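You operate a simulated robot arm through the tools that you are given. There is no shell and no other tool. Be economical: measure what you need, move in short steps, check, and stop when the job is done.

The job below is to be done with a simulated robot arm. You get a single attempt, and the scene is never put back.

## Task
Tidy up at the platform under the open cupboard. At the end: the silver chilli tray is on the platform under the speckled cupboard; the blue biscuit tin is on the platform under the speckled cupboard; the white cartridge is on the platform under the speckled cupboard; the yellow stopper stands on top of the beige dough ball; whatever was shut is shut again. Leave all else as you found it, and nothing knocked over.

It is judged by the outcome, as a careful person would: the job done as asked, and still so three seconds after it is handed in. It fails if anything else is knocked over, pushed out of place, dropped, spilled or broken. Lids that push on must go on centred and level and be pressed home; caps that screw on are set level and turned clockwise until they are tight.

## Robot
A 6-joint arm with a two-finger parallel gripper, fixed in place. Base frame: the origin is at the foot of the arm, x ahead of it, y to its left, z up; the work surface is at about z = 800. Units: mm, degrees, N and s.
With the tool pointing down near the work surface it reaches from about 260 to 680 mm from the base axis. Its first joint turns from -66.0 to 66.0 degrees. Payload 2.9 kg.
The TCP is the grasp point between the finger pads, 30 mm short of the fingertips. In the tool frame z runs along the fingers and y along their closing line. The gripper opens to 110 mm. The fingers are 20 mm wide and 10 mm thick; the gripper's body (48 by 112 mm) begins 55 mm behind the TCP.
Orientation is told as [roll, pitch, yaw] about the base's x, y, z axes, in that order, counted from this pose: with the fingers straight down and closing along the base's y, the tool's x points along the base's -x, its y along +y and its z along -z.

## Interface
- The arm moves only by the tool drive_tool. Its argument "steps" is a list that holds one entry, the list of rows, each a list of 7 numbers: the shift along the base's x, y, z in units of 25 mm (1.0 is 25 mm), then the turn, a rotation vector about the base's x, y, z in units of 6 degrees (1.0 is 6 degrees), then the finger opening in mm, from 0 to 110. In form: [[[tx, ty, tz, rx, ry, rz, fingers], ...]]. A call has 1 to 8 rows; each row shifts and turns the commanded pose from where the row before left it. A call with a number of a shift or a turn outside -1 to 1 is refused whole. Each row takes 0.2 s and may step no farther than 50 mm and 8.6 degrees from the row before; otherwise, or with a gripper value out of range, the whole call is refused. A pose out of reach is approached as far as the arm can. The call stops where the force on the tool passes 40 N (or 10 N more than at its start, if that is more) or the arm is blocked; 0.2 s more then pass. The fingers move at their own pace (about 108 mm/s each) and stop on an object; they squeeze with about 40 N. The grip force told is the motor's: it shows also when the fingers shut on nothing. Time passes only in rows, and 0.2 s behind the last, so rows that do not move let the fingers close. It gives the time, the measured TCP pose, the force on the tool (base axes), the opening and the grip force at its end, in the units of the frame above (readings bear some noise).
- Cameras (640 x 400 px; columns grow to the right, rows downward): "scene" is fixed at [77.3, 455.4, 1355.3]; the picture's right is [-0.62, -0.78, 0.00], its down [-0.64, 0.51, -0.58] and it looks along [0.45, -0.36, -0.81] (base axes); focal length 214 px, centre (320, 200). "wrist" rides on the gripper at [-36, 0, -57] in the tool frame; the picture's right is [0.00, -1.00, 0.00], its down [0.97, 0.00, -0.24] and it looks along [0.24, 0.00, 0.97] (tool axes); focal length 218 px, centre (320, 200). There is no depth. A picture from a camera that has moved, and an enlarged one, comes with that camera's place and axes in the base frame and with its lens.
- capture(camera): a new picture of that camera. The clock stands still meanwhile.
- enlarge(camera, box): a new picture of the part [left, top, right, bottom] of that camera's present view, enlarged. The clock stands still meanwhile.
- finish_job(): hands the job in; it is judged then, once.

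Go step by step. Nothing tells you positions but the pictures and the camera data: compare them with the known pose of the tool, close in by small moves and look again before you grip or let go. The budget is 120 turns and 76 pictures, counting those below and the enlarged ones. Unless the task says otherwise, let go and move clear before handing in, and close with one line.

The tools are called after ">>>" by a JSON object that holds its "method" and its "body". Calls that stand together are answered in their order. drive_tool: Moves the arm, as the interface text tells. Its arguments: {"type":"object","properties":{"steps":{"type":"array","items":{"type":"array","items":{"type":"array","items":{"type":"number"}}}}},"required":["steps"]} The other tools are called the same way: capture (camera) takes a picture; enlarge (camera, box) takes an enlarged picture of a part of a camera's view; finish_job () hands the job in.

At the start:

```text
time_s: 0.0
ee_pos: [396.3, -64.5, 1075.0]
orientation: [0.0, -0.1, 0.0]
ft_force: [0.2, 0.6, -0.5]
finger_gap: 110.1
finger_force: 0.1
```

scene: 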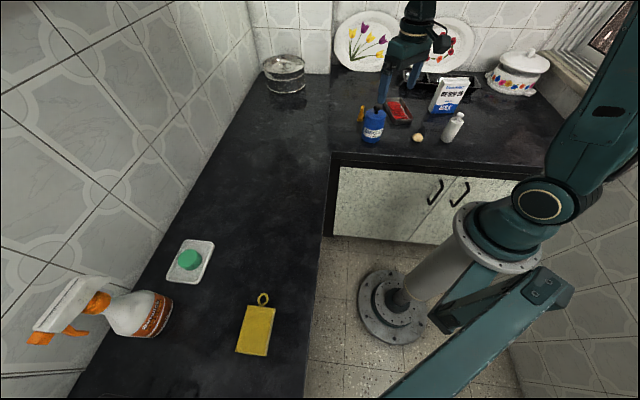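
wrist: 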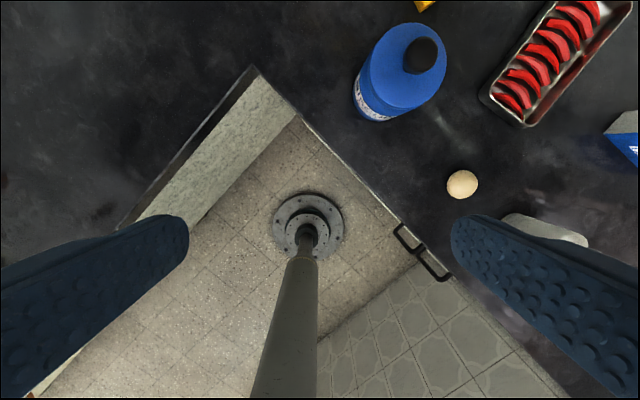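

I see a kitchen counter with a blue tin, a tray with red things, a dough ball and a bottle, plus a cupboard with speckled doors. I'll enlarge the scene to find the platform, the stopper and the cupboard.

>>> {"method": "enlarge", "body": {"camera": "scene", "box": [320, 60, 560, 210]}}

>>> {"method": "enlarge", "body": {"camera": "scene", "box": [20, 220, 340, 400]}}

>>> {"method": "enlarge", "body": {"camera": "scene", "box": [340, 0, 500, 100]}}

```text
2.67 times, centred on (440, 135) of scene
camera zoom: at [77.3, 455.4, 1355.3], right [-0.62, -0.78, 0.0], down [-0.64, 0.51, -0.58], along [0.45, -0.36, -0.81], focal length 572 px, centre (0, 373)
```

zoom: 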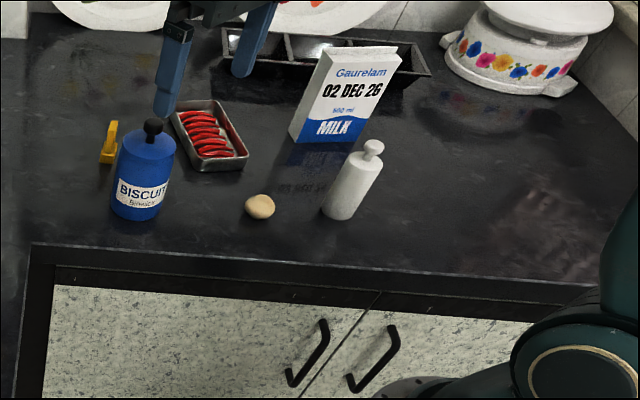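

```text
2.00 times, centred on (180, 310) of scene
camera zoom: at [77.3, 455.4, 1355.3], right [-0.62, -0.78, 0.0], down [-0.64, 0.51, -0.58], along [0.45, -0.36, -0.81], focal length 429 px, centre (600, -20)
```

zoom: 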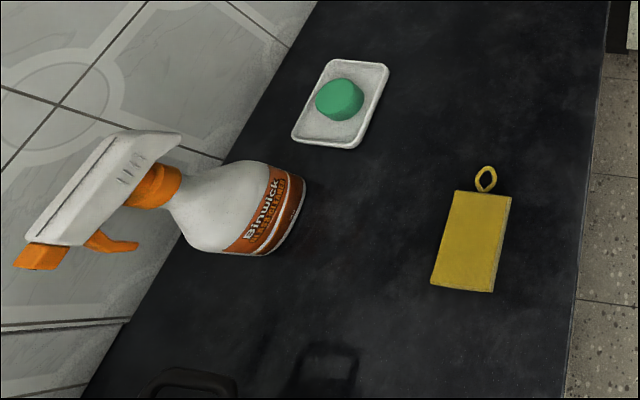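

```text
4.00 times, centred on (420, 50) of scene
camera zoom: at [77.3, 455.4, 1355.3], right [-0.62, -0.78, 0.0], down [-0.64, 0.51, -0.58], along [0.45, -0.36, -0.81], focal length 858 px, centre (-80, 800)
```

zoom: 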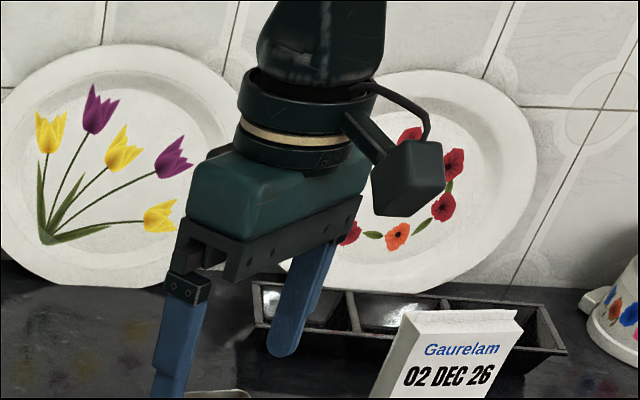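

The objects are in the right-hand part of the counter, but I haven't found the cupboard and its platform yet. I'll raise and tilt the tool to look towards the back wall.

>>> {"method": "drive_tool", "body": {"steps": [[[0, 0, 0.3, -0.7, -0.7, 0, 110], [0, 0, 0.3, -0.7, -0.7, 0, 110], [0, 0, 0.3, -0.7, -0.7, 0, 110], [0, 0, 0.3, -0.7, -0.7, 0, 110], [0, 0, 0.3, -0.7, -0.7, 0, 110], [0, 0, 0.3, -0.7, -0.7, 0, 110], [0, 0, 0.3, -0.7, -0.7, 0, 110], [0, 0, 0.3, -0.7, -0.7, 0, 110]]]}}

>>> {"method": "capture", "body": {"camera": "wrist"}}

```text
time_s: 1.8
ee_pos: [395.2, -64.2, 1134.7]
orientation: [-37.6, -31.4, 10.9]
ft_force: [0.9, 0.4, -1.1]
finger_gap: 109.9
finger_force: 0.1
```

```text
70 pictures are left
camera wrist: at [395.2, -28.7, 1193.2], right [-0.16, -0.84, 0.52], down [-0.94, -0.03, -0.35], along [0.31, -0.55, -0.78], focal length 218 px, centre (320, 200)
```

wrist: 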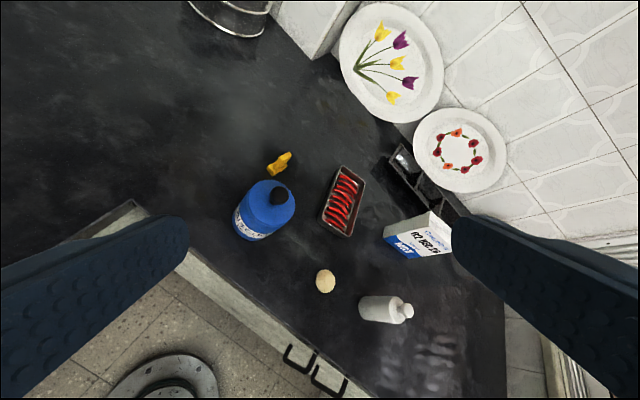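

No upper cupboard is visible yet. I'll tilt further to see higher up.

>>> {"method": "drive_tool", "body": {"steps": [[[0, 0, 0, -0.7, -0.7, 0, 110], [0, 0, 0, -0.7, -0.7, 0, 110], [0, 0, 0, -0.7, -0.7, 0, 110], [0, 0, 0, -0.7, -0.7, 0, 110], [0, 0, 0, -0.7, -0.7, 0, 110], [0, 0, 0, -0.7, -0.7, 0, 110], [0, 0, 0, -0.7, -0.7, 0, 110]]]}}

>>> {"method": "capture", "body": {"camera": "wrist"}}

```text
time_s: 3.4
ee_pos: [403.7, -69.8, 1143.7]
orientation: [-88.0, -45.0, 43.7]
ft_force: [-0.5, 0.1, 0.8]
finger_gap: 110.2
finger_force: 0.1
out of reach, approached as far as the arm can: row 7
```

```text
69 pictures are left
camera wrist: at [380.4, -11.8, 1171.0], right [-0.49, -0.51, 0.71], down [-0.67, -0.3, -0.68], along [0.57, -0.8, -0.2], focal length 218 px, centre (320, 200)
```

wrist: 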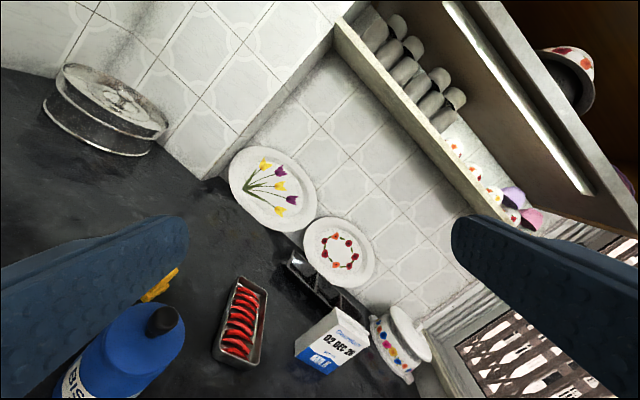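

An open cupboard is up on the back wall above the plates. I'll enlarge it.

>>> {"method": "enlarge", "body": {"camera": "wrist", "box": [320, 0, 640, 200]}}

>>> {"method": "enlarge", "body": {"camera": "wrist", "box": [120, 160, 440, 400]}}

```text
2.00 times, centred on (480, 100) of wrist
camera zoom: at [380.4, -11.8, 1171.0], right [-0.49, -0.51, 0.71], down [-0.67, -0.3, -0.68], along [0.57, -0.8, -0.2], focal length 436 px, centre (0, 400)
```

zoom: 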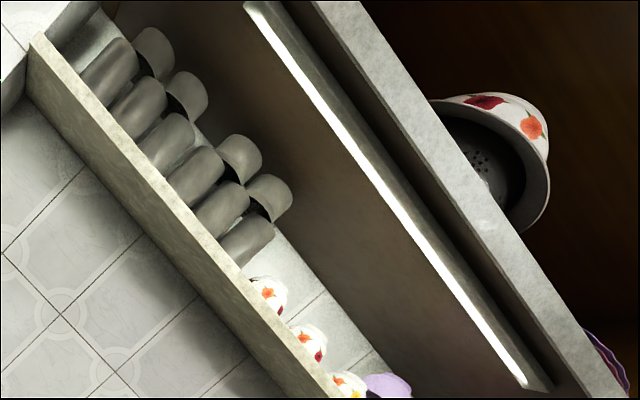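

```text
1.67 times, centred on (280, 280) of wrist
camera zoom: at [380.4, -11.8, 1171.0], right [-0.49, -0.51, 0.71], down [-0.67, -0.3, -0.68], along [0.57, -0.8, -0.2], focal length 364 px, centre (387, 67)
```

zoom: 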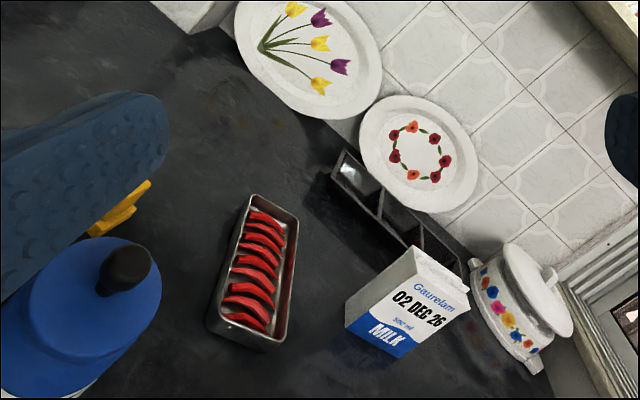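

The wall cupboard over the back of the counter is a pale speckled unit. I'll swing round to the left to check for another cupboard there.

>>> {"method": "drive_tool", "body": {"steps": [[[-0.3, 0.5, 0, 0, 0, 1, 110], [-0.3, 0.5, 0, 0, 0, 1, 110], [-0.3, 0.5, 0, 0, 0, 1, 110], [-0.3, 0.5, 0, 0, 0, 1, 110], [-0.3, 0.5, 0, 0, 0, 1, 110], [-0.3, 0.5, 0, 0, 0, 1, 110], [-0.3, 0.5, 0, 0, 0, 1, 110], [-0.3, 0.5, 0, 0, 0, 1, 110]]]}}

>>> {"method": "drive_tool", "body": {"steps": [[[0, 0.5, 0, 0, 0, 1, 110], [0, 0.5, 0, 0, 0, 1, 110], [0, 0.5, 0, 0, 0, 1, 110], [0, 0.5, 0, 0, 0, 1, 110], [0, 0.5, 0, 0, 0, 1, 110], [0, 0.5, 0, 0, 0, 1, 110], [0, 0.5, 0, 0, 0, 1, 110], [0, 0.5, 0, 0, 0, 1, 110]]]}}

>>> {"method": "capture", "body": {"camera": "wrist"}}

```text
time_s: 5.2
ee_pos: [421.9, 52.5, 1181.6]
orientation: [-88.8, -45.0, 92.2]
ft_force: [-0.1, 0.0, -0.8]
finger_gap: 110.1
finger_force: 0.1
out of reach, approached as far as the arm can: row 2, 3, 4, 5, 6, 7, 8
```

```text
time_s: 7.0
ee_pos: [422.7, 152.3, 1179.2]
orientation: [-88.7, -44.8, 140.2]
ft_force: [-0.7, -0.2, 0.5]
finger_gap: 110.0
finger_force: 0.0
```

```text
66 pictures are left
camera wrist: at [366.2, 123.8, 1206.8], right [0.56, -0.43, 0.71], down [0.38, -0.63, -0.68], along [0.74, 0.65, -0.18], focal length 218 px, centre (320, 200)
```

wrist: 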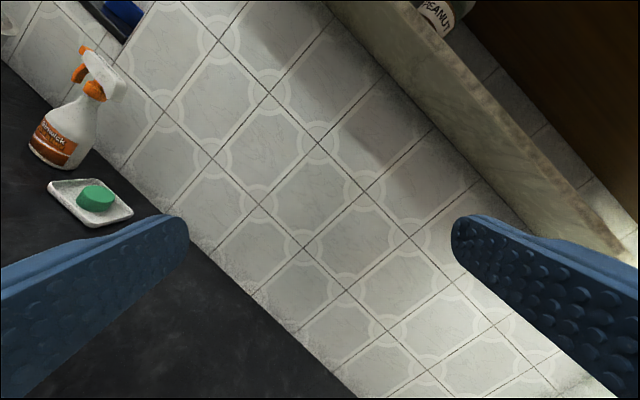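

There is another cupboard on the left wall too. I'll look at it closer and raise the view.

>>> {"method": "enlarge", "body": {"camera": "wrist", "box": [320, 0, 640, 200]}}

>>> {"method": "drive_tool", "body": {"steps": [[[-0.5, 0, -0.5, -0.7, 0.7, 0, 110], [-0.5, 0, -0.5, -0.7, 0.7, 0, 110], [-0.5, 0, -0.5, -0.7, 0.7, 0, 110], [-0.5, 0, -0.5, -0.7, 0.7, 0, 110], [-0.5, 0, -0.5, -0.7, 0.7, 0, 110]]]}}

>>> {"method": "capture", "body": {"camera": "wrist"}}

```text
2.00 times, centred on (480, 100) of wrist
camera zoom: at [366.2, 123.8, 1206.8], right [0.56, -0.43, 0.71], down [0.38, -0.63, -0.68], along [0.74, 0.65, -0.18], focal length 436 px, centre (0, 400)
```

zoom: 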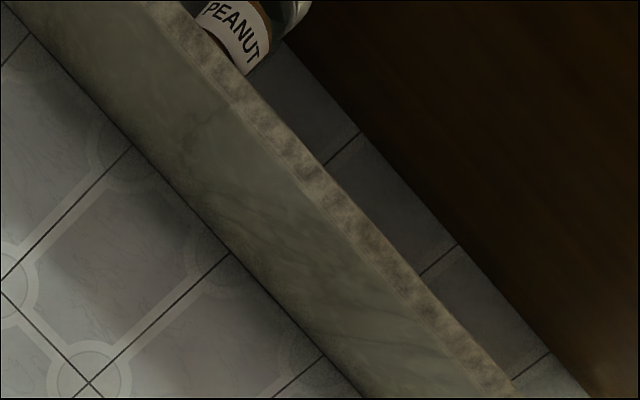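

```text
time_s: 8.2
ee_pos: [360.4, 152.4, 1114.9]
orientation: [-48.3, -40.2, 112.1]
ft_force: [-0.5, 0.5, 0.2]
finger_gap: 109.8
finger_force: 0.0
```

```text
64 pictures are left
camera wrist: at [318.7, 138.5, 1168.9], right [0.8, -0.2, 0.57], down [0.15, -0.85, -0.5], along [0.58, 0.49, -0.65], focal length 218 px, centre (320, 200)
```

wrist: 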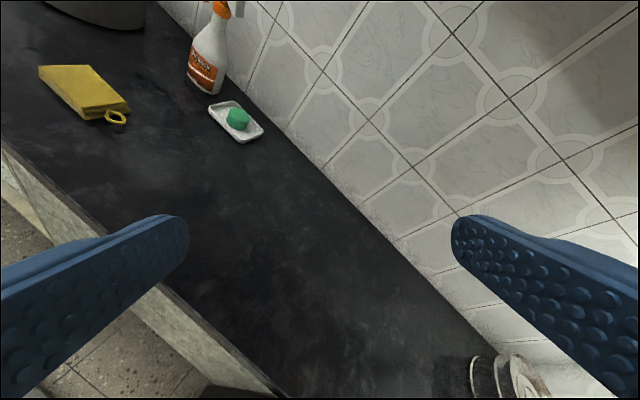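

I tilted the wrong way, so I'll reverse it and look up more.

>>> {"method": "drive_tool", "body": {"steps": [[[0, 0, 0.5, 0.7, -0.7, 0, 110], [0, 0, 0.5, 0.7, -0.7, 0, 110], [0, 0, 0.5, 0.7, -0.7, 0, 110], [0, 0, 0.5, 0.7, -0.7, 0, 110], [-0.5, -0.2, 0.5, 0.7, -0.7, 0, 110], [-0.5, -0.2, 0.5, 0.7, -0.7, 0, 110], [-0.5, -0.2, 0.5, 0.7, -0.7, 0, 110], [-0.5, -0.2, 0.5, 0.7, -0.7, 0, 110]]]}}

>>> {"method": "capture", "body": {"camera": "wrist"}}

```text
time_s: 10.0
ee_pos: [319.1, 197.6, 1285.9]
orientation: [-111.7, -41.2, 155.2]
ft_force: [-0.3, 0.2, 0.4]
finger_gap: 110.0
finger_force: 0.1
out of reach, approached as far as the arm can: row 5, 6, 7, 8
```

```text
63 pictures are left
camera wrist: at [259.3, 166.3, 1294.5], right [0.4, -0.59, 0.7], down [0.52, -0.48, -0.71], along [0.76, 0.64, 0.11], focal length 218 px, centre (320, 200)
```

wrist: 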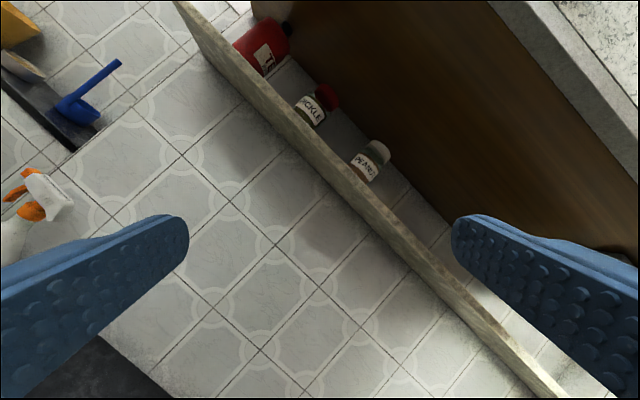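

I'll enlarge the upper panel of this cupboard.

>>> {"method": "enlarge", "body": {"camera": "wrist", "box": [440, 0, 640, 125]}}

>>> {"method": "drive_tool", "body": {"steps": [[[-0.5, -0.2, 0, 0.7, -0.7, 0, 110], [-0.5, -0.2, 0, 0.7, -0.7, 0, 110], [-0.5, -0.2, 0, 0.7, -0.7, 0, 110], [-0.5, -0.2, 0, 0.7, -0.7, 0, 110], [0, 0, 0, 0.7, -0.7, 0, 110]]]}}

>>> {"method": "capture", "body": {"camera": "wrist"}}

```text
3.20 times, centred on (540, 62) of wrist
camera zoom: at [259.3, 166.3, 1294.5], right [0.4, -0.59, 0.7], down [0.52, -0.48, -0.71], along [0.76, 0.64, 0.11], focal length 698 px, centre (-384, 640)
```

zoom: 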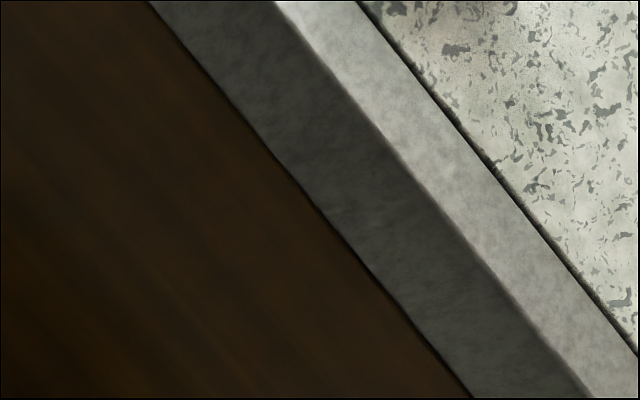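

```text
time_s: 11.2
ee_pos: [212.3, 235.4, 1395.6]
orientation: [-137.4, -29.7, 170.6]
ft_force: [0.0, 0.2, -0.3]
finger_gap: 110.1
finger_force: 0.1
out of reach, approached as far as the arm can: row 1, 2, 3, 4, 5
```

```text
61 pictures are left
camera wrist: at [155.2, 206.3, 1377.6], right [0.21, -0.78, 0.59], down [0.72, -0.28, -0.64], along [0.66, 0.56, 0.5], focal length 218 px, centre (320, 200)
```

wrist: 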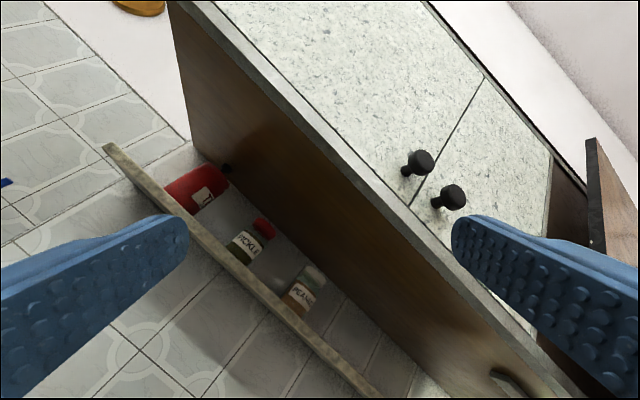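

The left-wall cupboard has shut speckled doors, so the left counter is the destination. The open cupboard is on the back wall, above where the objects now stand. I'll bring the tool back to vertical over the work area.

>>> {"method": "drive_tool", "body": {"steps": [[[0.2, -0.2, -0.3, -0.02, 1, -0.36, 110], [0.2, -0.2, -0.3, -0.02, 1, -0.36, 110], [0.2, -0.2, -0.3, -0.02, 1, -0.36, 110], [0.2, -0.2, -0.3, -0.02, 1, -0.36, 110], [0.3, -0.5, -0.5, -0.02, 1, -0.36, 110], [0.3, -0.5, -0.5, -0.02, 1, -0.36, 110], [0.3, -0.5, -0.5, -0.02, 1, -0.36, 110], [0.3, -0.5, -0.5, -0.02, 1, -0.36, 110]]]}}

>>> {"method": "drive_tool", "body": {"steps": [[[0.3, -0.6, -0.5, -0.02, 1, -0.36, 110], [0.3, -0.6, -0.5, -0.02, 1, -0.36, 110], [0.3, -0.6, -0.5, -0.02, 1, -0.36, 110], [0.3, -0.6, -0.5, -0.02, 1, -0.36, 110], [0.3, -0.6, -0.5, -0.02, 1, -0.36, 110], [0.3, -0.6, -0.5, -0.02, 1, -0.36, 110], [0.3, -0.6, -0.5, -0.02, 1, -0.36, 110], [0.3, -0.6, -0.5, -0.02, 1, -0.36, 110]]]}}

```text
time_s: 13.0
ee_pos: [256.8, 204.5, 1296.6]
orientation: [-97.0, -64.3, 129.2]
ft_force: [-0.2, 0.6, 0.0]
finger_gap: 109.9
finger_force: 0.1
out of reach, approached as far as the arm can: row 1, 2, 3
```

```text
time_s: 14.8
ee_pos: [316.0, 84.0, 1195.2]
orientation: [-4.3, -49.6, 28.0]
ft_force: [-0.1, -0.3, 0.0]
finger_gap: 110.0
finger_force: 0.0
```

The tool is coming upright, so I'll finish the rotation and move over the objects.

>>> {"method": "drive_tool", "body": {"steps": [[[0.8, -1, -0.4, -0.02, 1, -0.36, 110], [0.8, -1, -0.4, -0.02, 1, -0.36, 110], [0.8, -1, -0.4, -0.02, 1, -0.36, 110], [0.8, -1, -0.4, -0.02, 1, -0.36, 110], [0.8, -1, -0.4, -0.02, 1, -0.36, 110], [0.8, -1, -0.4, -0.02, 1, -0.36, 110], [0.5, -1, -0.4, -0.02, 1, -0.36, 110], [0, -1, 0, 0, 0, 0, 110]]]}}

>>> {"method": "capture", "body": {"camera": "wrist"}}

```text
time_s: 16.6
ee_pos: [450.7, -115.4, 1126.9]
orientation: [8.3, -9.0, 5.5]
ft_force: [0.6, 0.0, 0.4]
finger_gap: 110.1
finger_force: 0.0
```

```text
60 pictures are left
camera wrist: at [477.7, -121.5, 1190.1], right [0.12, -0.98, -0.14], down [-0.99, -0.13, 0.08], along [-0.1, 0.13, -0.99], focal length 218 px, centre (320, 200)
```

wrist: 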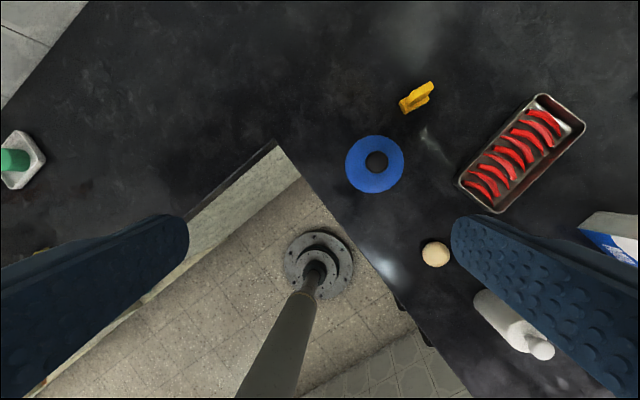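

I'll square up the tool and move over the yellow stopper near (624,-207) for a close look.

>>> {"method": "drive_tool", "body": {"steps": [[[0.8, -0.54, -0.7, -0.69, 0.75, -0.45, 110], [0.8, -0.54, -0.7, -0.69, 0.75, -0.45, 110], [0.8, -0.54, -0.7, 0, 0, 0, 110], [0.8, -0.54, -0.7, 0, 0, 0, 110], [0.8, -0.54, -0.7, 0, 0, 0, 110], [0.8, -0.54, -0.7, 0, 0, 0, 110], [0.8, -0.54, -0.7, 0, 0, 0, 110]]]}}

>>> {"method": "capture", "body": {"camera": "wrist"}}

```text
time_s: 18.2
ee_pos: [590.7, -209.9, 1003.7]
orientation: [0.5, 0.5, 0.6]
ft_force: [0.4, 0.8, 0.8]
finger_gap: 110.1
finger_force: 0.2
```

```text
59 pictures are left
camera wrist: at [627.4, -210.1, 1062.2], right [0.01, -1.0, -0.01], down [-0.97, -0.01, 0.25], along [-0.25, 0.01, -0.97], focal length 218 px, centre (320, 200)
```

wrist: 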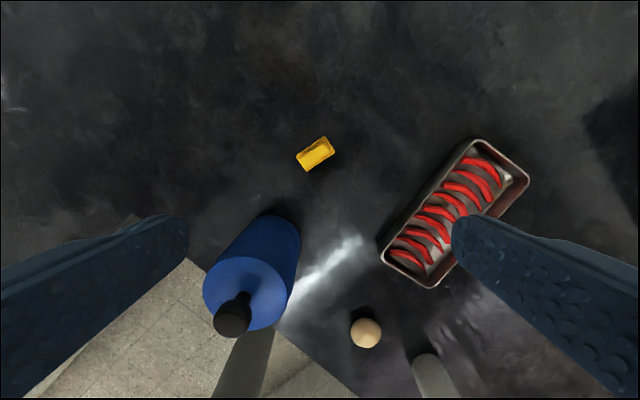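

>>> {"method": "enlarge", "body": {"camera": "wrist", "box": [270, 125, 366, 185]}}

>>> {"method": "enlarge", "body": {"camera": "scene", "box": [340, 90, 484, 180]}}

```text
6.67 times, centred on (318, 155) of wrist
camera zoom: at [627.4, -210.1, 1062.2], right [0.01, -1.0, -0.01], down [-0.97, -0.01, 0.25], along [-0.25, 0.01, -0.97], focal length 1455 px, centre (333, 500)
```

zoom: 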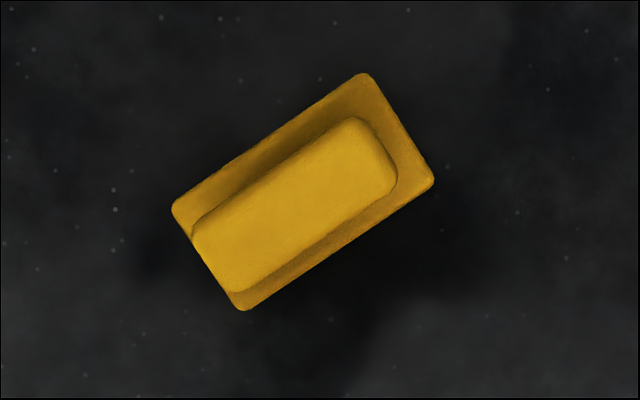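

```text
4.44 times, centred on (412, 135) of scene
camera zoom: at [77.3, 455.4, 1355.3], right [-0.62, -0.78, 0.0], down [-0.64, 0.51, -0.58], along [0.45, -0.36, -0.81], focal length 953 px, centre (-89, 489)
```

zoom: 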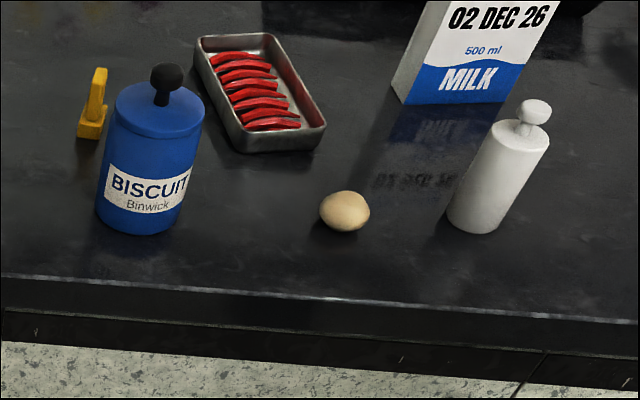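

The yellow stopper is a base plate with a flat upright fin, centred near (616.5,-202), with its long axis at about -55°. I'll align the yaw and move above it with the fingers partly open.

>>> {"method": "drive_tool", "body": {"steps": [[[0.5, 0.15, -0.4, -0.08, -0.08, -0.95, 60], [0.5, 0.16, -0.4, 0, 0, -0.95, 60], [0, 0, -0.4, 0, 0, -0.95, 60], [0, 0, -0.4, 0, 0, -0.95, 60], [0, 0, -0.4, 0, 0, -0.95, 60], [0, 0, -0.4, 0, 0, -0.95, 60], [0, 0, -0.4, 0, 0, -0.95, 60], [0, 0, -0.4, 0, 0, -0.95, 60]]]}}

>>> {"method": "drive_tool", "body": {"steps": [[[0, 0, 0, 0, 0, -0.95, 60], [0, 0, 0, 0, 0, -0.87, 60], [0, 0, 0, 0, 0, 0, 60]]]}}

>>> {"method": "capture", "body": {"camera": "wrist"}}

```text
time_s: 20.0
ee_pos: [614.4, -202.5, 923.8]
orientation: [0.0, -0.1, -45.0]
ft_force: [-0.4, 0.9, -1.0]
finger_gap: 60.2
finger_force: 0.0
```

```text
time_s: 20.8
ee_pos: [614.9, -202.3, 924.8]
orientation: [-0.1, -0.2, -55.9]
ft_force: [-0.3, 1.0, -0.1]
finger_gap: 60.0
finger_force: 0.1
```

```text
56 pictures are left
camera wrist: at [634.3, -231.7, 982.5], right [-0.83, -0.56, 0.0], down [-0.55, 0.8, 0.24], along [-0.13, 0.2, -0.97], focal length 218 px, centre (320, 200)
```

wrist: 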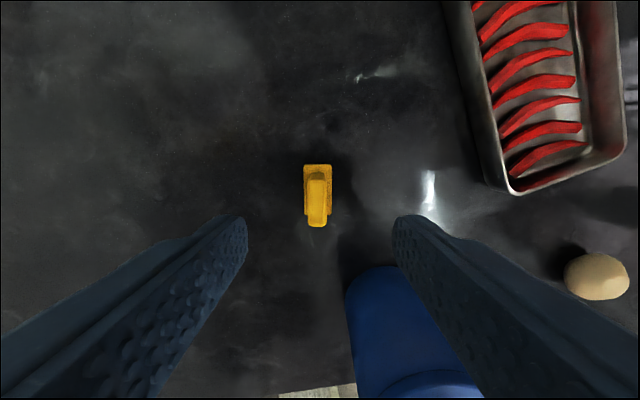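

>>> {"method": "enlarge", "body": {"camera": "wrist", "box": [270, 150, 366, 240]}}

>>> {"method": "enlarge", "body": {"camera": "scene", "box": [340, 90, 436, 150]}}

```text
4.44 times, centred on (318, 195) of wrist
camera zoom: at [634.3, -231.7, 982.5], right [-0.83, -0.56, 0.0], down [-0.55, 0.8, 0.24], along [-0.13, 0.2, -0.97], focal length 970 px, centre (329, 222)
```

zoom: 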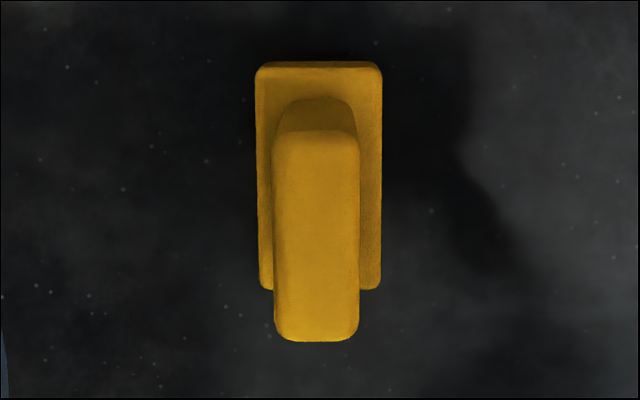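

```text
6.67 times, centred on (388, 120) of scene
camera zoom: at [77.3, 455.4, 1355.3], right [-0.62, -0.78, 0.0], down [-0.64, 0.51, -0.58], along [0.45, -0.36, -0.81], focal length 1430 px, centre (-133, 733)
```

zoom: 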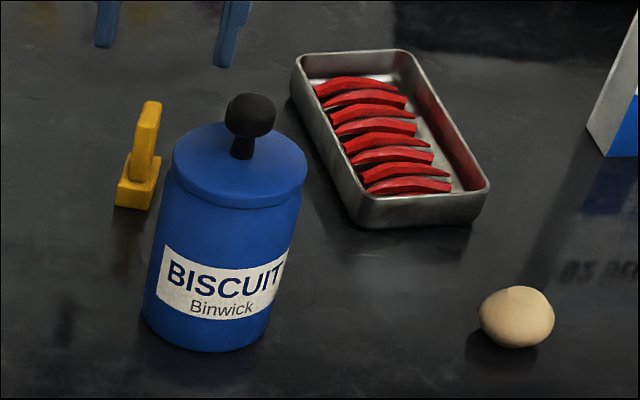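

The fin is aligned laterally to within 2 mm. I'll correct that, descend so the tips stay above the base plate, and close.

>>> {"method": "drive_tool", "body": {"steps": [[[0.11, -0.03, -0.5, 0, 0, 0, 50], [0, 0, -0.9, 0, 0, 0, 50], [0, 0, -0.9, 0, 0, 0, 50], [0, 0, -0.6, 0, 0, 0, 50], [0, 0, 0, 0, 0, 0, 50]]]}}

>>> {"method": "capture", "body": {"camera": "wrist"}}

>>> {"method": "enlarge", "body": {"camera": "scene", "box": [340, 90, 436, 150]}}

```text
time_s: 22.0
ee_pos: [617.1, -203.0, 853.1]
orientation: [0.1, -0.2, -55.8]
ft_force: [-0.9, 0.4, 0.4]
finger_gap: 49.8
finger_force: 0.2
```

```text
53 pictures are left
camera wrist: at [636.5, -232.8, 910.7], right [-0.83, -0.56, 0.0], down [-0.55, 0.8, 0.24], along [-0.13, 0.2, -0.97], focal length 218 px, centre (320, 200)
```

wrist: 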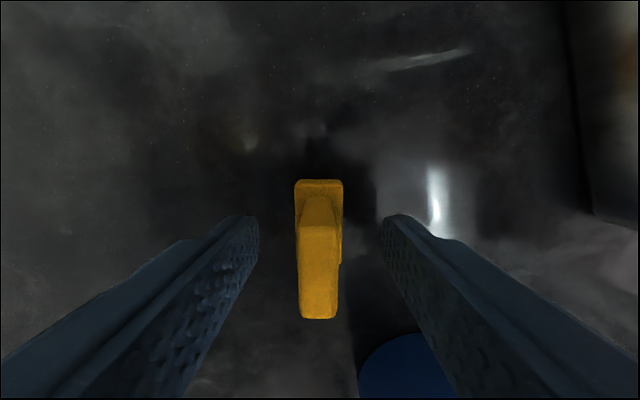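

```text
6.67 times, centred on (388, 120) of scene
camera zoom: at [77.3, 455.4, 1355.3], right [-0.62, -0.78, 0.0], down [-0.64, 0.51, -0.58], along [0.45, -0.36, -0.81], focal length 1430 px, centre (-133, 733)
```

zoom: 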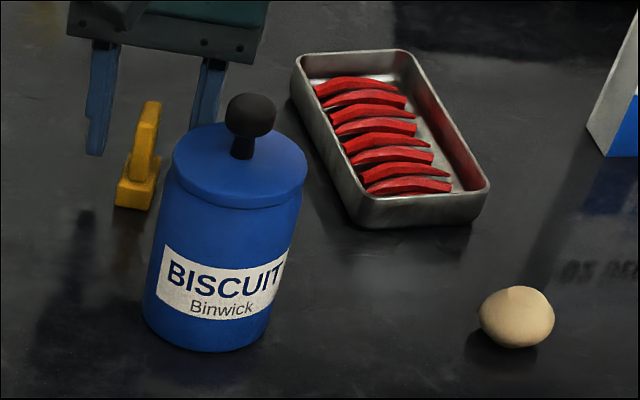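

It is centred between the fingers, so I'll close.

>>> {"method": "drive_tool", "body": {"steps": [[[0, 0, 0, 0, 0, 0, 25], [0, 0, 0, 0, 0, 0, 16], [0, 0, 0, 0, 0, 0, 5], [0, 0, 0, 0, 0, 0, 5], [0, 0, 0, 0, 0, 0, 5]]]}}

>>> {"method": "capture", "body": {"camera": "wrist"}}

```text
time_s: 23.2
ee_pos: [615.9, -202.2, 853.1]
orientation: [0.0, -0.1, -55.8]
ft_force: [-0.2, -0.3, -0.3]
finger_gap: 11.1
finger_force: 40.0
```

```text
51 pictures are left
camera wrist: at [636.4, -232.8, 910.8], right [-0.83, -0.56, 0.0], down [-0.55, 0.8, 0.24], along [-0.13, 0.2, -0.97], focal length 218 px, centre (320, 200)
```

wrist: 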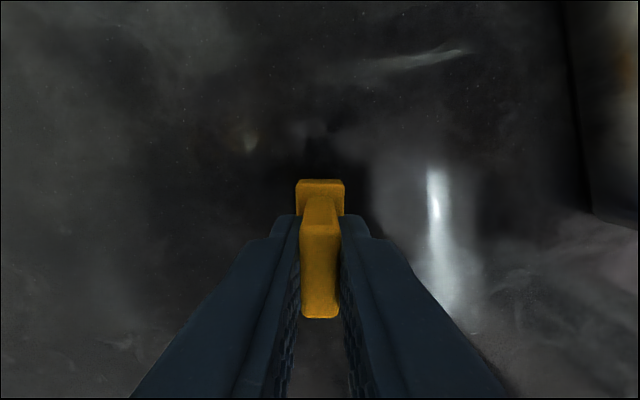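

Gripped, with an 11 mm gap on the fin. I'll lift and carry it towards the dough ball, stopping to its side to look.

>>> {"method": "drive_tool", "body": {"steps": [[[0, 0, 0.6, 0, 0, 0, 5], [0, 0, 1, 0, 0, 0, 5], [0, 0, 1, 0, 0, 0, 5], [0, 0, 1, 0, 0, 0, 5], [0, 0, 1, 0, 0, 0, 5], [-0.8, -0.16, 0.2, 0, 0, 0, 5], [-1, -0.21, 0, 0, 0, 0, 5], [-1, -0.21, 0, 0, 0, 0, 5]]]}}

>>> {"method": "drive_tool", "body": {"steps": [[[-1, -0.21, 0, 0, 0, 0, 5], [-1, -0.21, 0, 0, 0, 0, 5], [-1, -0.21, 0, 0, 0, 0, 5], [-1, -0.21, 0, 0, 0, 0, 5], [-1, -0.21, 0, 0, 0, 0, 5], [-1, -0.21, 0, 0, 0, 0, 5], [-0.8, -0.2, 0, 0, 0, 0, 5], [0, 0, 0, 0, 0, 0, 5]]]}}

>>> {"method": "capture", "body": {"camera": "wrist"}}

```text
time_s: 25.0
ee_pos: [546.9, -216.3, 971.3]
orientation: [0.2, -0.1, -55.8]
ft_force: [-0.2, 0.5, 0.2]
finger_gap: 11.2
finger_force: 39.7
```

```text
time_s: 26.8
ee_pos: [376.3, -252.5, 972.5]
orientation: [0.1, -0.1, -55.6]
ft_force: [-0.6, 0.1, 0.1]
finger_gap: 11.1
finger_force: 39.2
```

```text
50 pictures are left
camera wrist: at [396.3, -282.4, 1030.7], right [-0.83, -0.56, 0.0], down [-0.55, 0.8, 0.24], along [-0.13, 0.2, -0.97], focal length 218 px, centre (320, 200)
```

wrist: 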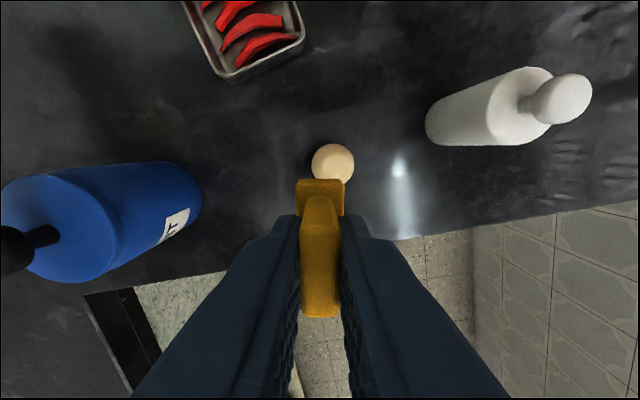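

The ball is visible just beyond the stopper: oblate, about 43 mm across and roughly 30 mm high. I'll shift so it is unobstructed and laterally aligned, then zoom in.

>>> {"method": "drive_tool", "body": {"steps": [[[-0.43, 0.18, -0.8, 0, 0, 0, 5], [-0.43, 0.18, -0.8, 0, 0, 0, 5], [0, 0, 0, 0, 0, 0, 5], [0, 0, 0, 0, 0, 0, 5]]]}}

>>> {"method": "enlarge", "body": {"camera": "wrist", "box": [240, 100, 400, 200]}}

>>> {"method": "enlarge", "body": {"camera": "scene", "box": [380, 100, 460, 150]}}

```text
time_s: 27.8
ee_pos: [354.1, -244.5, 931.6]
orientation: [-0.1, -0.1, -55.8]
ft_force: [-0.4, 0.0, 0.0]
finger_gap: 10.9
finger_force: 40.2
```

```text
4.00 times, centred on (320, 150) of wrist
camera zoom: at [374.3, -274.1, 989.9], right [-0.83, -0.56, 0.0], down [-0.55, 0.8, 0.24], along [-0.13, 0.2, -0.97], focal length 873 px, centre (320, 400)
```

zoom: 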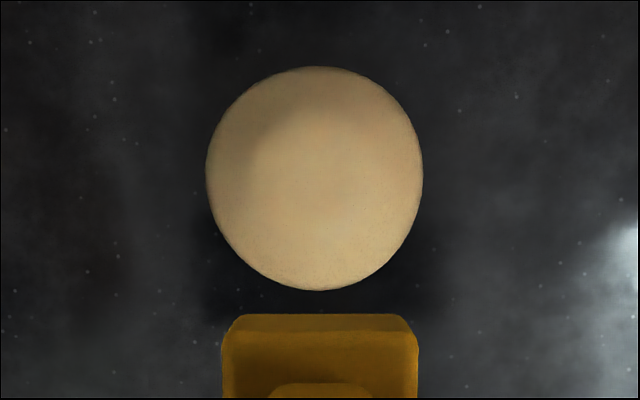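

```text
8.00 times, centred on (420, 125) of scene
camera zoom: at [77.3, 455.4, 1355.3], right [-0.62, -0.78, 0.0], down [-0.64, 0.51, -0.58], along [0.45, -0.36, -0.81], focal length 1716 px, centre (-480, 800)
```

zoom: 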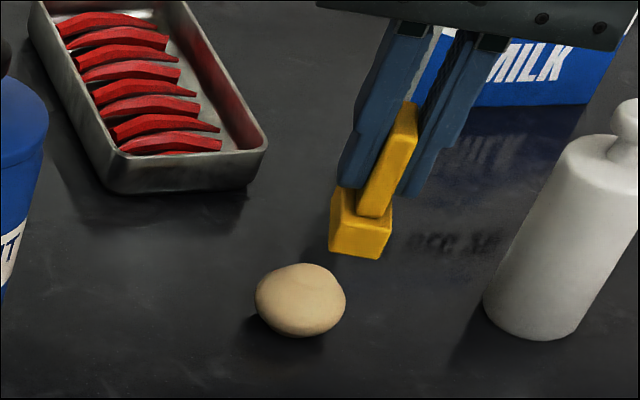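

The ball's centre needs a TCP shift of about (21.6,-29.8). I'll move over it and come down to just above.

>>> {"method": "drive_tool", "body": {"steps": [[[0.432, -0.596, 0, 0, 0, 0, 5], [0.432, -0.596, 0, 0, 0, 0, 5], [0, 0, -0.8, 0, 0, 0, 5], [0, 0, -0.8, 0, 0, 0, 5], [0, 0, 0, 0, 0, 0, 5], [0, 0, 0, 0, 0, 0, 5]]]}}

>>> {"method": "enlarge", "body": {"camera": "scene", "box": [380, 100, 460, 150]}}

>>> {"method": "capture", "body": {"camera": "wrist"}}

```text
time_s: 29.2
ee_pos: [376.7, -273.5, 892.0]
orientation: [0.1, -0.1, -55.9]
ft_force: [0.1, 0.6, -0.2]
finger_gap: 11.0
finger_force: 39.8
```

```text
8.00 times, centred on (420, 125) of scene
camera zoom: at [77.3, 455.4, 1355.3], right [-0.62, -0.78, 0.0], down [-0.64, 0.51, -0.58], along [0.45, -0.36, -0.81], focal length 1716 px, centre (-480, 800)
```

zoom: 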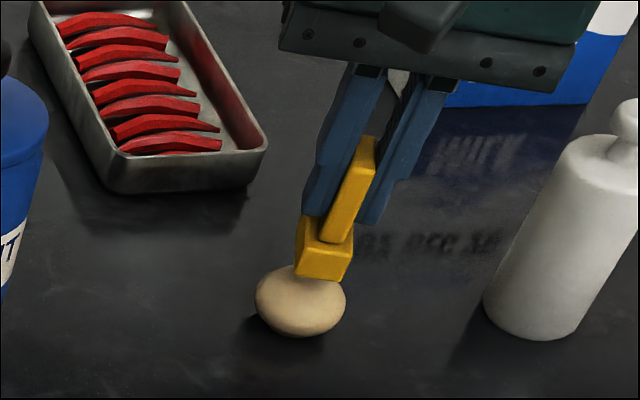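

```text
46 pictures are left
camera wrist: at [396.7, -303.0, 950.2], right [-0.83, -0.56, 0.0], down [-0.55, 0.8, 0.24], along [-0.13, 0.2, -0.97], focal length 218 px, centre (320, 200)
```

wrist: 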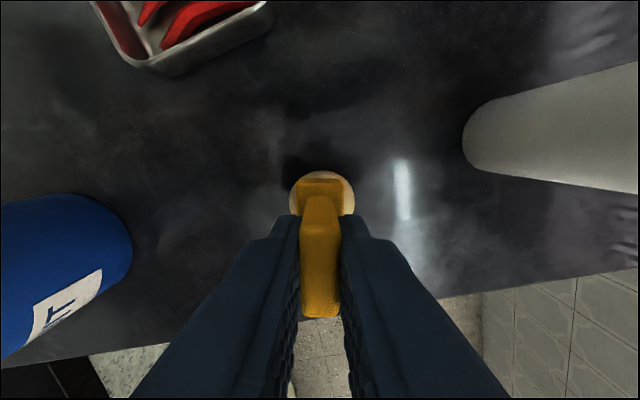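

It's well aligned over the ball. I'll creep down to contact.

>>> {"method": "drive_tool", "body": {"steps": [[[0, 0, -0.12, 0, 0, 0, 5], [0, 0, -0.12, 0, 0, 0, 5], [0, 0, 0, 0, 0, 0, 5]]]}}

>>> {"method": "drive_tool", "body": {"steps": [[[0, 0, -0.06, 0, 0, 0, 5], [0, 0, 0, 0, 0, 0, 5]]]}}

>>> {"method": "drive_tool", "body": {"steps": [[[0, 0, -0.06, 0, 0, 0, 5], [0, 0, 0, 0, 0, 0, 5]]]}}

```text
time_s: 30.0
ee_pos: [376.3, -274.1, 886.7]
orientation: [0.1, -0.1, -55.8]
ft_force: [0.6, 0.4, 0.6]
finger_gap: 11.0
finger_force: 40.2
```

```text
time_s: 30.6
ee_pos: [376.8, -273.6, 884.7]
orientation: [0.2, -0.1, -55.8]
ft_force: [-0.1, -0.6, -0.2]
finger_gap: 11.0
finger_force: 40.4
```

```text
time_s: 31.2
ee_pos: [377.0, -273.4, 883.3]
orientation: [0.0, -0.1, -55.8]
ft_force: [-0.1, 0.5, -0.8]
finger_gap: 10.8
finger_force: 39.7
```

>>> {"method": "drive_tool", "body": {"steps": [[[0, 0, -0.04, 0, 0, 0, 5], [0, 0, 0, 0, 0, 0, 5]]]}}

>>> {"method": "enlarge", "body": {"camera": "scene", "box": [396, 110, 444, 146]}}

```text
time_s: 31.8
ee_pos: [376.1, -274.6, 881.1]
orientation: [0.0, -0.2, -55.8]
ft_force: [0.1, -0.5, -0.9]
finger_gap: 11.1
finger_force: 40.3
```

```text
11.11 times, centred on (420, 128) of scene
camera zoom: at [77.3, 455.4, 1355.3], right [-0.62, -0.78, 0.0], down [-0.64, 0.51, -0.58], along [0.45, -0.36, -0.81], focal length 2383 px, centre (-791, 1000)
```

zoom: 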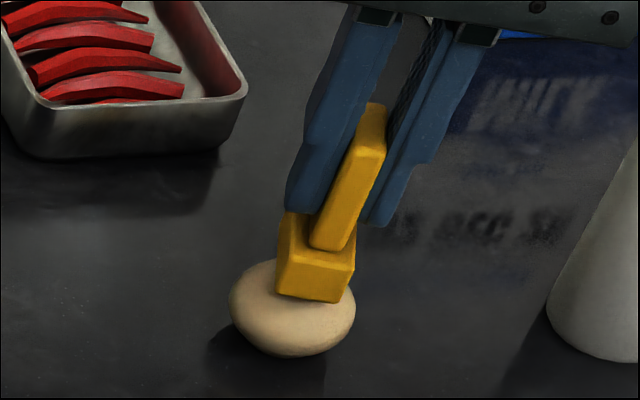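

>>> {"method": "drive_tool", "body": {"steps": [[[0, 0, -0.04, 0, 0, 0, 5], [0, 0, 0, 0, 0, 0, 5]]]}}

>>> {"method": "drive_tool", "body": {"steps": [[[0, 0, -0.04, 0, 0, 0, 5], [0, 0, 0, 0, 0, 0, 5]]]}}

>>> {"method": "drive_tool", "body": {"steps": [[[0, 0, -0.04, 0, 0, 0, 5], [0, 0, 0, 0, 0, 0, 5]]]}}

```text
time_s: 32.4
ee_pos: [377.1, -275.8, 881.0]
orientation: [0.1, -0.1, -55.8]
ft_force: [0.9, -0.4, -0.4]
finger_gap: 10.7
finger_force: 39.8
```

```text
time_s: 33.0
ee_pos: [377.5, -275.4, 880.9]
orientation: [0.1, -0.2, -55.8]
ft_force: [-2.1, 2.1, 14.3]
finger_gap: 11.1
finger_force: 40.4
```

```text
time_s: 33.6
ee_pos: [378.6, -274.3, 880.6]
orientation: [0.1, -0.3, -55.7]
ft_force: [-3.4, 3.1, 29.7]
finger_gap: 11.1
finger_force: 40.3
```

Contact is made. I'll unload the press and then let go gently.

>>> {"method": "drive_tool", "body": {"steps": [[[0, 0, 0.04, 0, 0, 0, 5], [0, 0, 0.03, 0, 0, 0, 5], [0, 0, 0, 0, 0, 0, 5]]]}}

>>> {"method": "drive_tool", "body": {"steps": [[[0, 0, 0, 0, 0, 0, 12], [0, 0, 0, 0, 0, 0, 14], [0, 0, 0, 0, 0, 0, 18], [0, 0, 0, 0, 0, 0, 18]]]}}

>>> {"method": "enlarge", "body": {"camera": "scene", "box": [396, 110, 444, 146]}}

```text
time_s: 34.4
ee_pos: [376.6, -274.4, 880.8]
orientation: [0.1, -0.2, -55.8]
ft_force: [3.8, -2.6, 9.2]
finger_gap: 11.2
finger_force: 40.1
```

```text
time_s: 35.4
ee_pos: [375.7, -274.7, 881.3]
orientation: [0.0, -0.1, -55.8]
ft_force: [0.3, -0.3, 0.2]
finger_gap: 18.0
finger_force: 0.0
```

```text
11.11 times, centred on (420, 128) of scene
camera zoom: at [77.3, 455.4, 1355.3], right [-0.62, -0.78, 0.0], down [-0.64, 0.51, -0.58], along [0.45, -0.36, -0.81], focal length 2383 px, centre (-791, 1000)
```

zoom: 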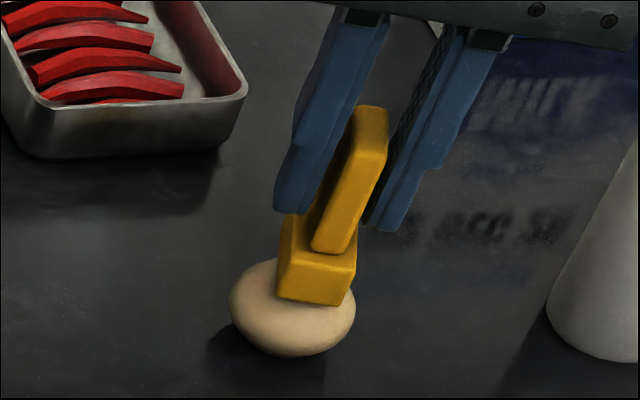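

It stands. I'll open wider and rise straight up.

>>> {"method": "drive_tool", "body": {"steps": [[[0, 0, 0, 0, 0, 0, 24], [0, 0, 0, 0, 0, 0, 40], [0, 0, 0.2, 0, 0, 0, 40], [0, 0, 0.6, 0, 0, 0, 40], [0, 0, 1, 0, 0, 0, 40], [0, 0, 1, 0, 0, 0, 60], [0, 0, 1, 0, 0, 0, 60], [0, 0, 1, 0, 0, 0, 60]]]}}

>>> {"method": "enlarge", "body": {"camera": "scene", "box": [396, 110, 444, 146]}}

>>> {"method": "capture", "body": {"camera": "wrist"}}

```text
time_s: 37.2
ee_pos: [377.2, -272.3, 1001.2]
orientation: [0.1, -0.1, -55.7]
ft_force: [-0.6, -0.5, 0.1]
finger_gap: 59.8
finger_force: 0.0
```

```text
11.11 times, centred on (420, 128) of scene
camera zoom: at [77.3, 455.4, 1355.3], right [-0.62, -0.78, 0.0], down [-0.64, 0.51, -0.58], along [0.45, -0.36, -0.81], focal length 2383 px, centre (-791, 1000)
```

zoom: 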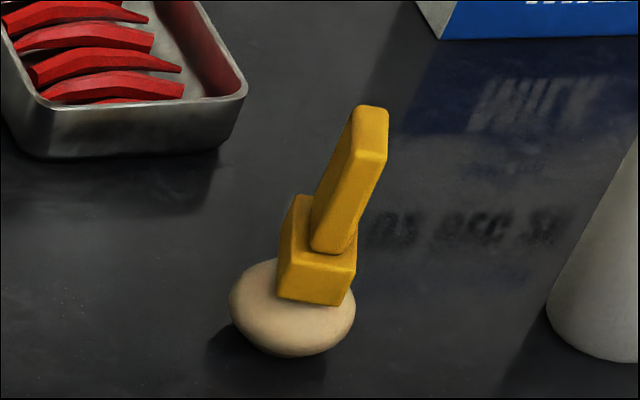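

```text
42 pictures are left
camera wrist: at [397.1, -302.5, 1059.3], right [-0.83, -0.56, 0.0], down [-0.55, 0.8, 0.24], along [-0.13, 0.2, -0.97], focal length 218 px, centre (320, 200)
```

wrist: 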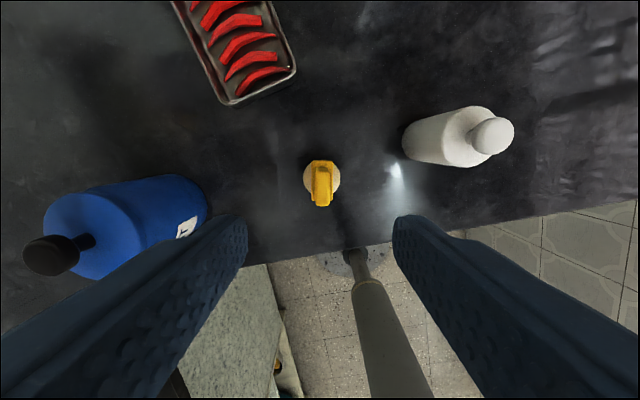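

The stopper stands securely on the dough ball. Next is the white cartridge near (302,-374). I'll square up the yaw and move above it.

>>> {"method": "drive_tool", "body": {"steps": [[[-0.4, -0.5, 0, 0, 0, 0.93, 100], [-0.4, -0.5, 0, 0, 0, 0.93, 100], [-0.4, -0.5, 0, 0, 0, 0.93, 100], [-0.4, -0.5, 0, 0, 0, 0.93, 100], [-0.4, -0.5, 0, 0, 0, 0.93, 100], [-0.4, -0.5, 0, 0, 0, 0.93, 100], [-0.4, -0.5, 0, 0, 0, 0.93, 100], [-0.4, -0.5, 0, 0, 0, 0.93, 100]]]}}

>>> {"method": "drive_tool", "body": {"steps": [[[-0.2, -0.1, 0, 0, 0, 0.93, 100], [0, 0, 0, 0, 0, 0.91, 100], [0, 0, 0, 0, 0, 0, 100]]]}}

>>> {"method": "capture", "body": {"camera": "wrist"}}

```text
time_s: 39.0
ee_pos: [297.0, -375.4, 999.2]
orientation: [0.1, -0.1, -11.0]
ft_force: [0.0, 0.3, -0.8]
finger_gap: 100.2
finger_force: 0.1
```

```text
time_s: 39.8
ee_pos: [291.5, -377.0, 1000.0]
orientation: [0.1, 0.0, 0.0]
ft_force: [1.1, -0.1, 1.0]
finger_gap: 99.9
finger_force: 0.0
```

```text
41 pictures are left
camera wrist: at [327.5, -376.9, 1058.1], right [0.0, -1.0, 0.0], down [-0.97, 0.0, 0.24], along [-0.24, 0.0, -0.97], focal length 218 px, centre (320, 200)
```

wrist: 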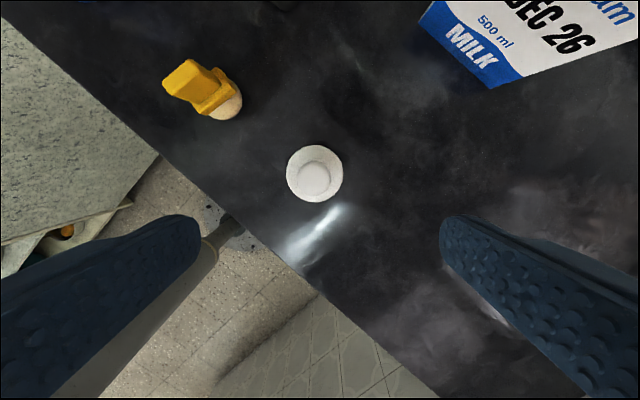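

The cartridge is at (305,-372.5), about 49 mm across. I'll centre over it, descend and check.

>>> {"method": "drive_tool", "body": {"steps": [[[0.54, 0.18, 0, 0, 0, 0, 85], [0, 0, -0.9, 0, 0, 0, 85], [0, 0, -0.9, 0, 0, 0, 85], [0, 0, -0.9, 0, 0, 0, 85], [0, 0, -0.9, 0, 0, 0, 85], [0, 0, -0.8, 0, 0, 0, 85], [0, 0, -0.5, 0, 0, 0, 85], [0, 0, 0, 0, 0, 0, 85]]]}}

>>> {"method": "capture", "body": {"camera": "wrist"}}

>>> {"method": "enlarge", "body": {"camera": "scene", "box": [400, 60, 528, 140]}}

```text
time_s: 41.6
ee_pos: [304.6, -372.4, 876.7]
orientation: [0.1, -0.1, -0.1]
ft_force: [-0.1, -0.3, 0.1]
finger_gap: 85.1
finger_force: 0.2
```

```text
40 pictures are left
camera wrist: at [340.2, -372.6, 935.6], right [0.0, -1.0, 0.0], down [-0.97, 0.0, 0.24], along [-0.24, 0.0, -0.97], focal length 218 px, centre (320, 200)
```

wrist: 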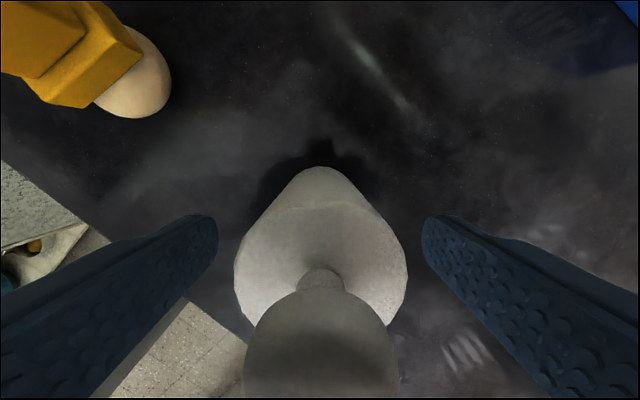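

```text
5.00 times, centred on (464, 100) of scene
camera zoom: at [77.3, 455.4, 1355.3], right [-0.62, -0.78, 0.0], down [-0.64, 0.51, -0.58], along [0.45, -0.36, -0.81], focal length 1072 px, centre (-400, 700)
```

zoom: 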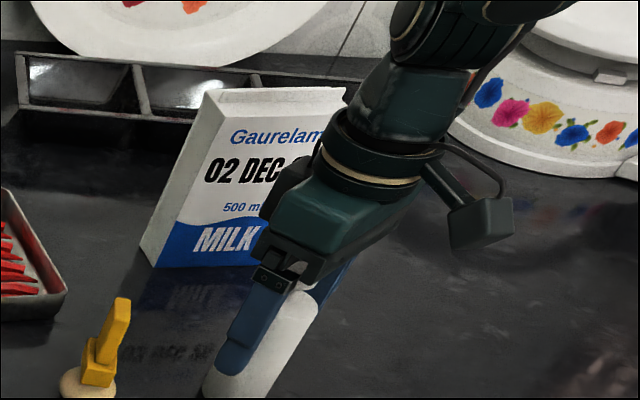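

The cartridge is centred between the fingers. I'll go slightly lower and close.

>>> {"method": "drive_tool", "body": {"steps": [[[0, 0, -0.32, 0, 0, 0, 85], [0, 0, 0, 0, 0, 0, 60], [0, 0, 0, 0, 0, 0, 52], [0, 0, 0, 0, 0, 0, 40], [0, 0, 0, 0, 0, 0, 40], [0, 0, 0, 0, 0, 0, 40]]]}}

```text
time_s: 43.0
ee_pos: [303.7, -373.5, 870.0]
orientation: [0.0, -0.2, -0.1]
ft_force: [-0.9, 0.1, -0.1]
finger_gap: 44.9
finger_force: 40.0
```

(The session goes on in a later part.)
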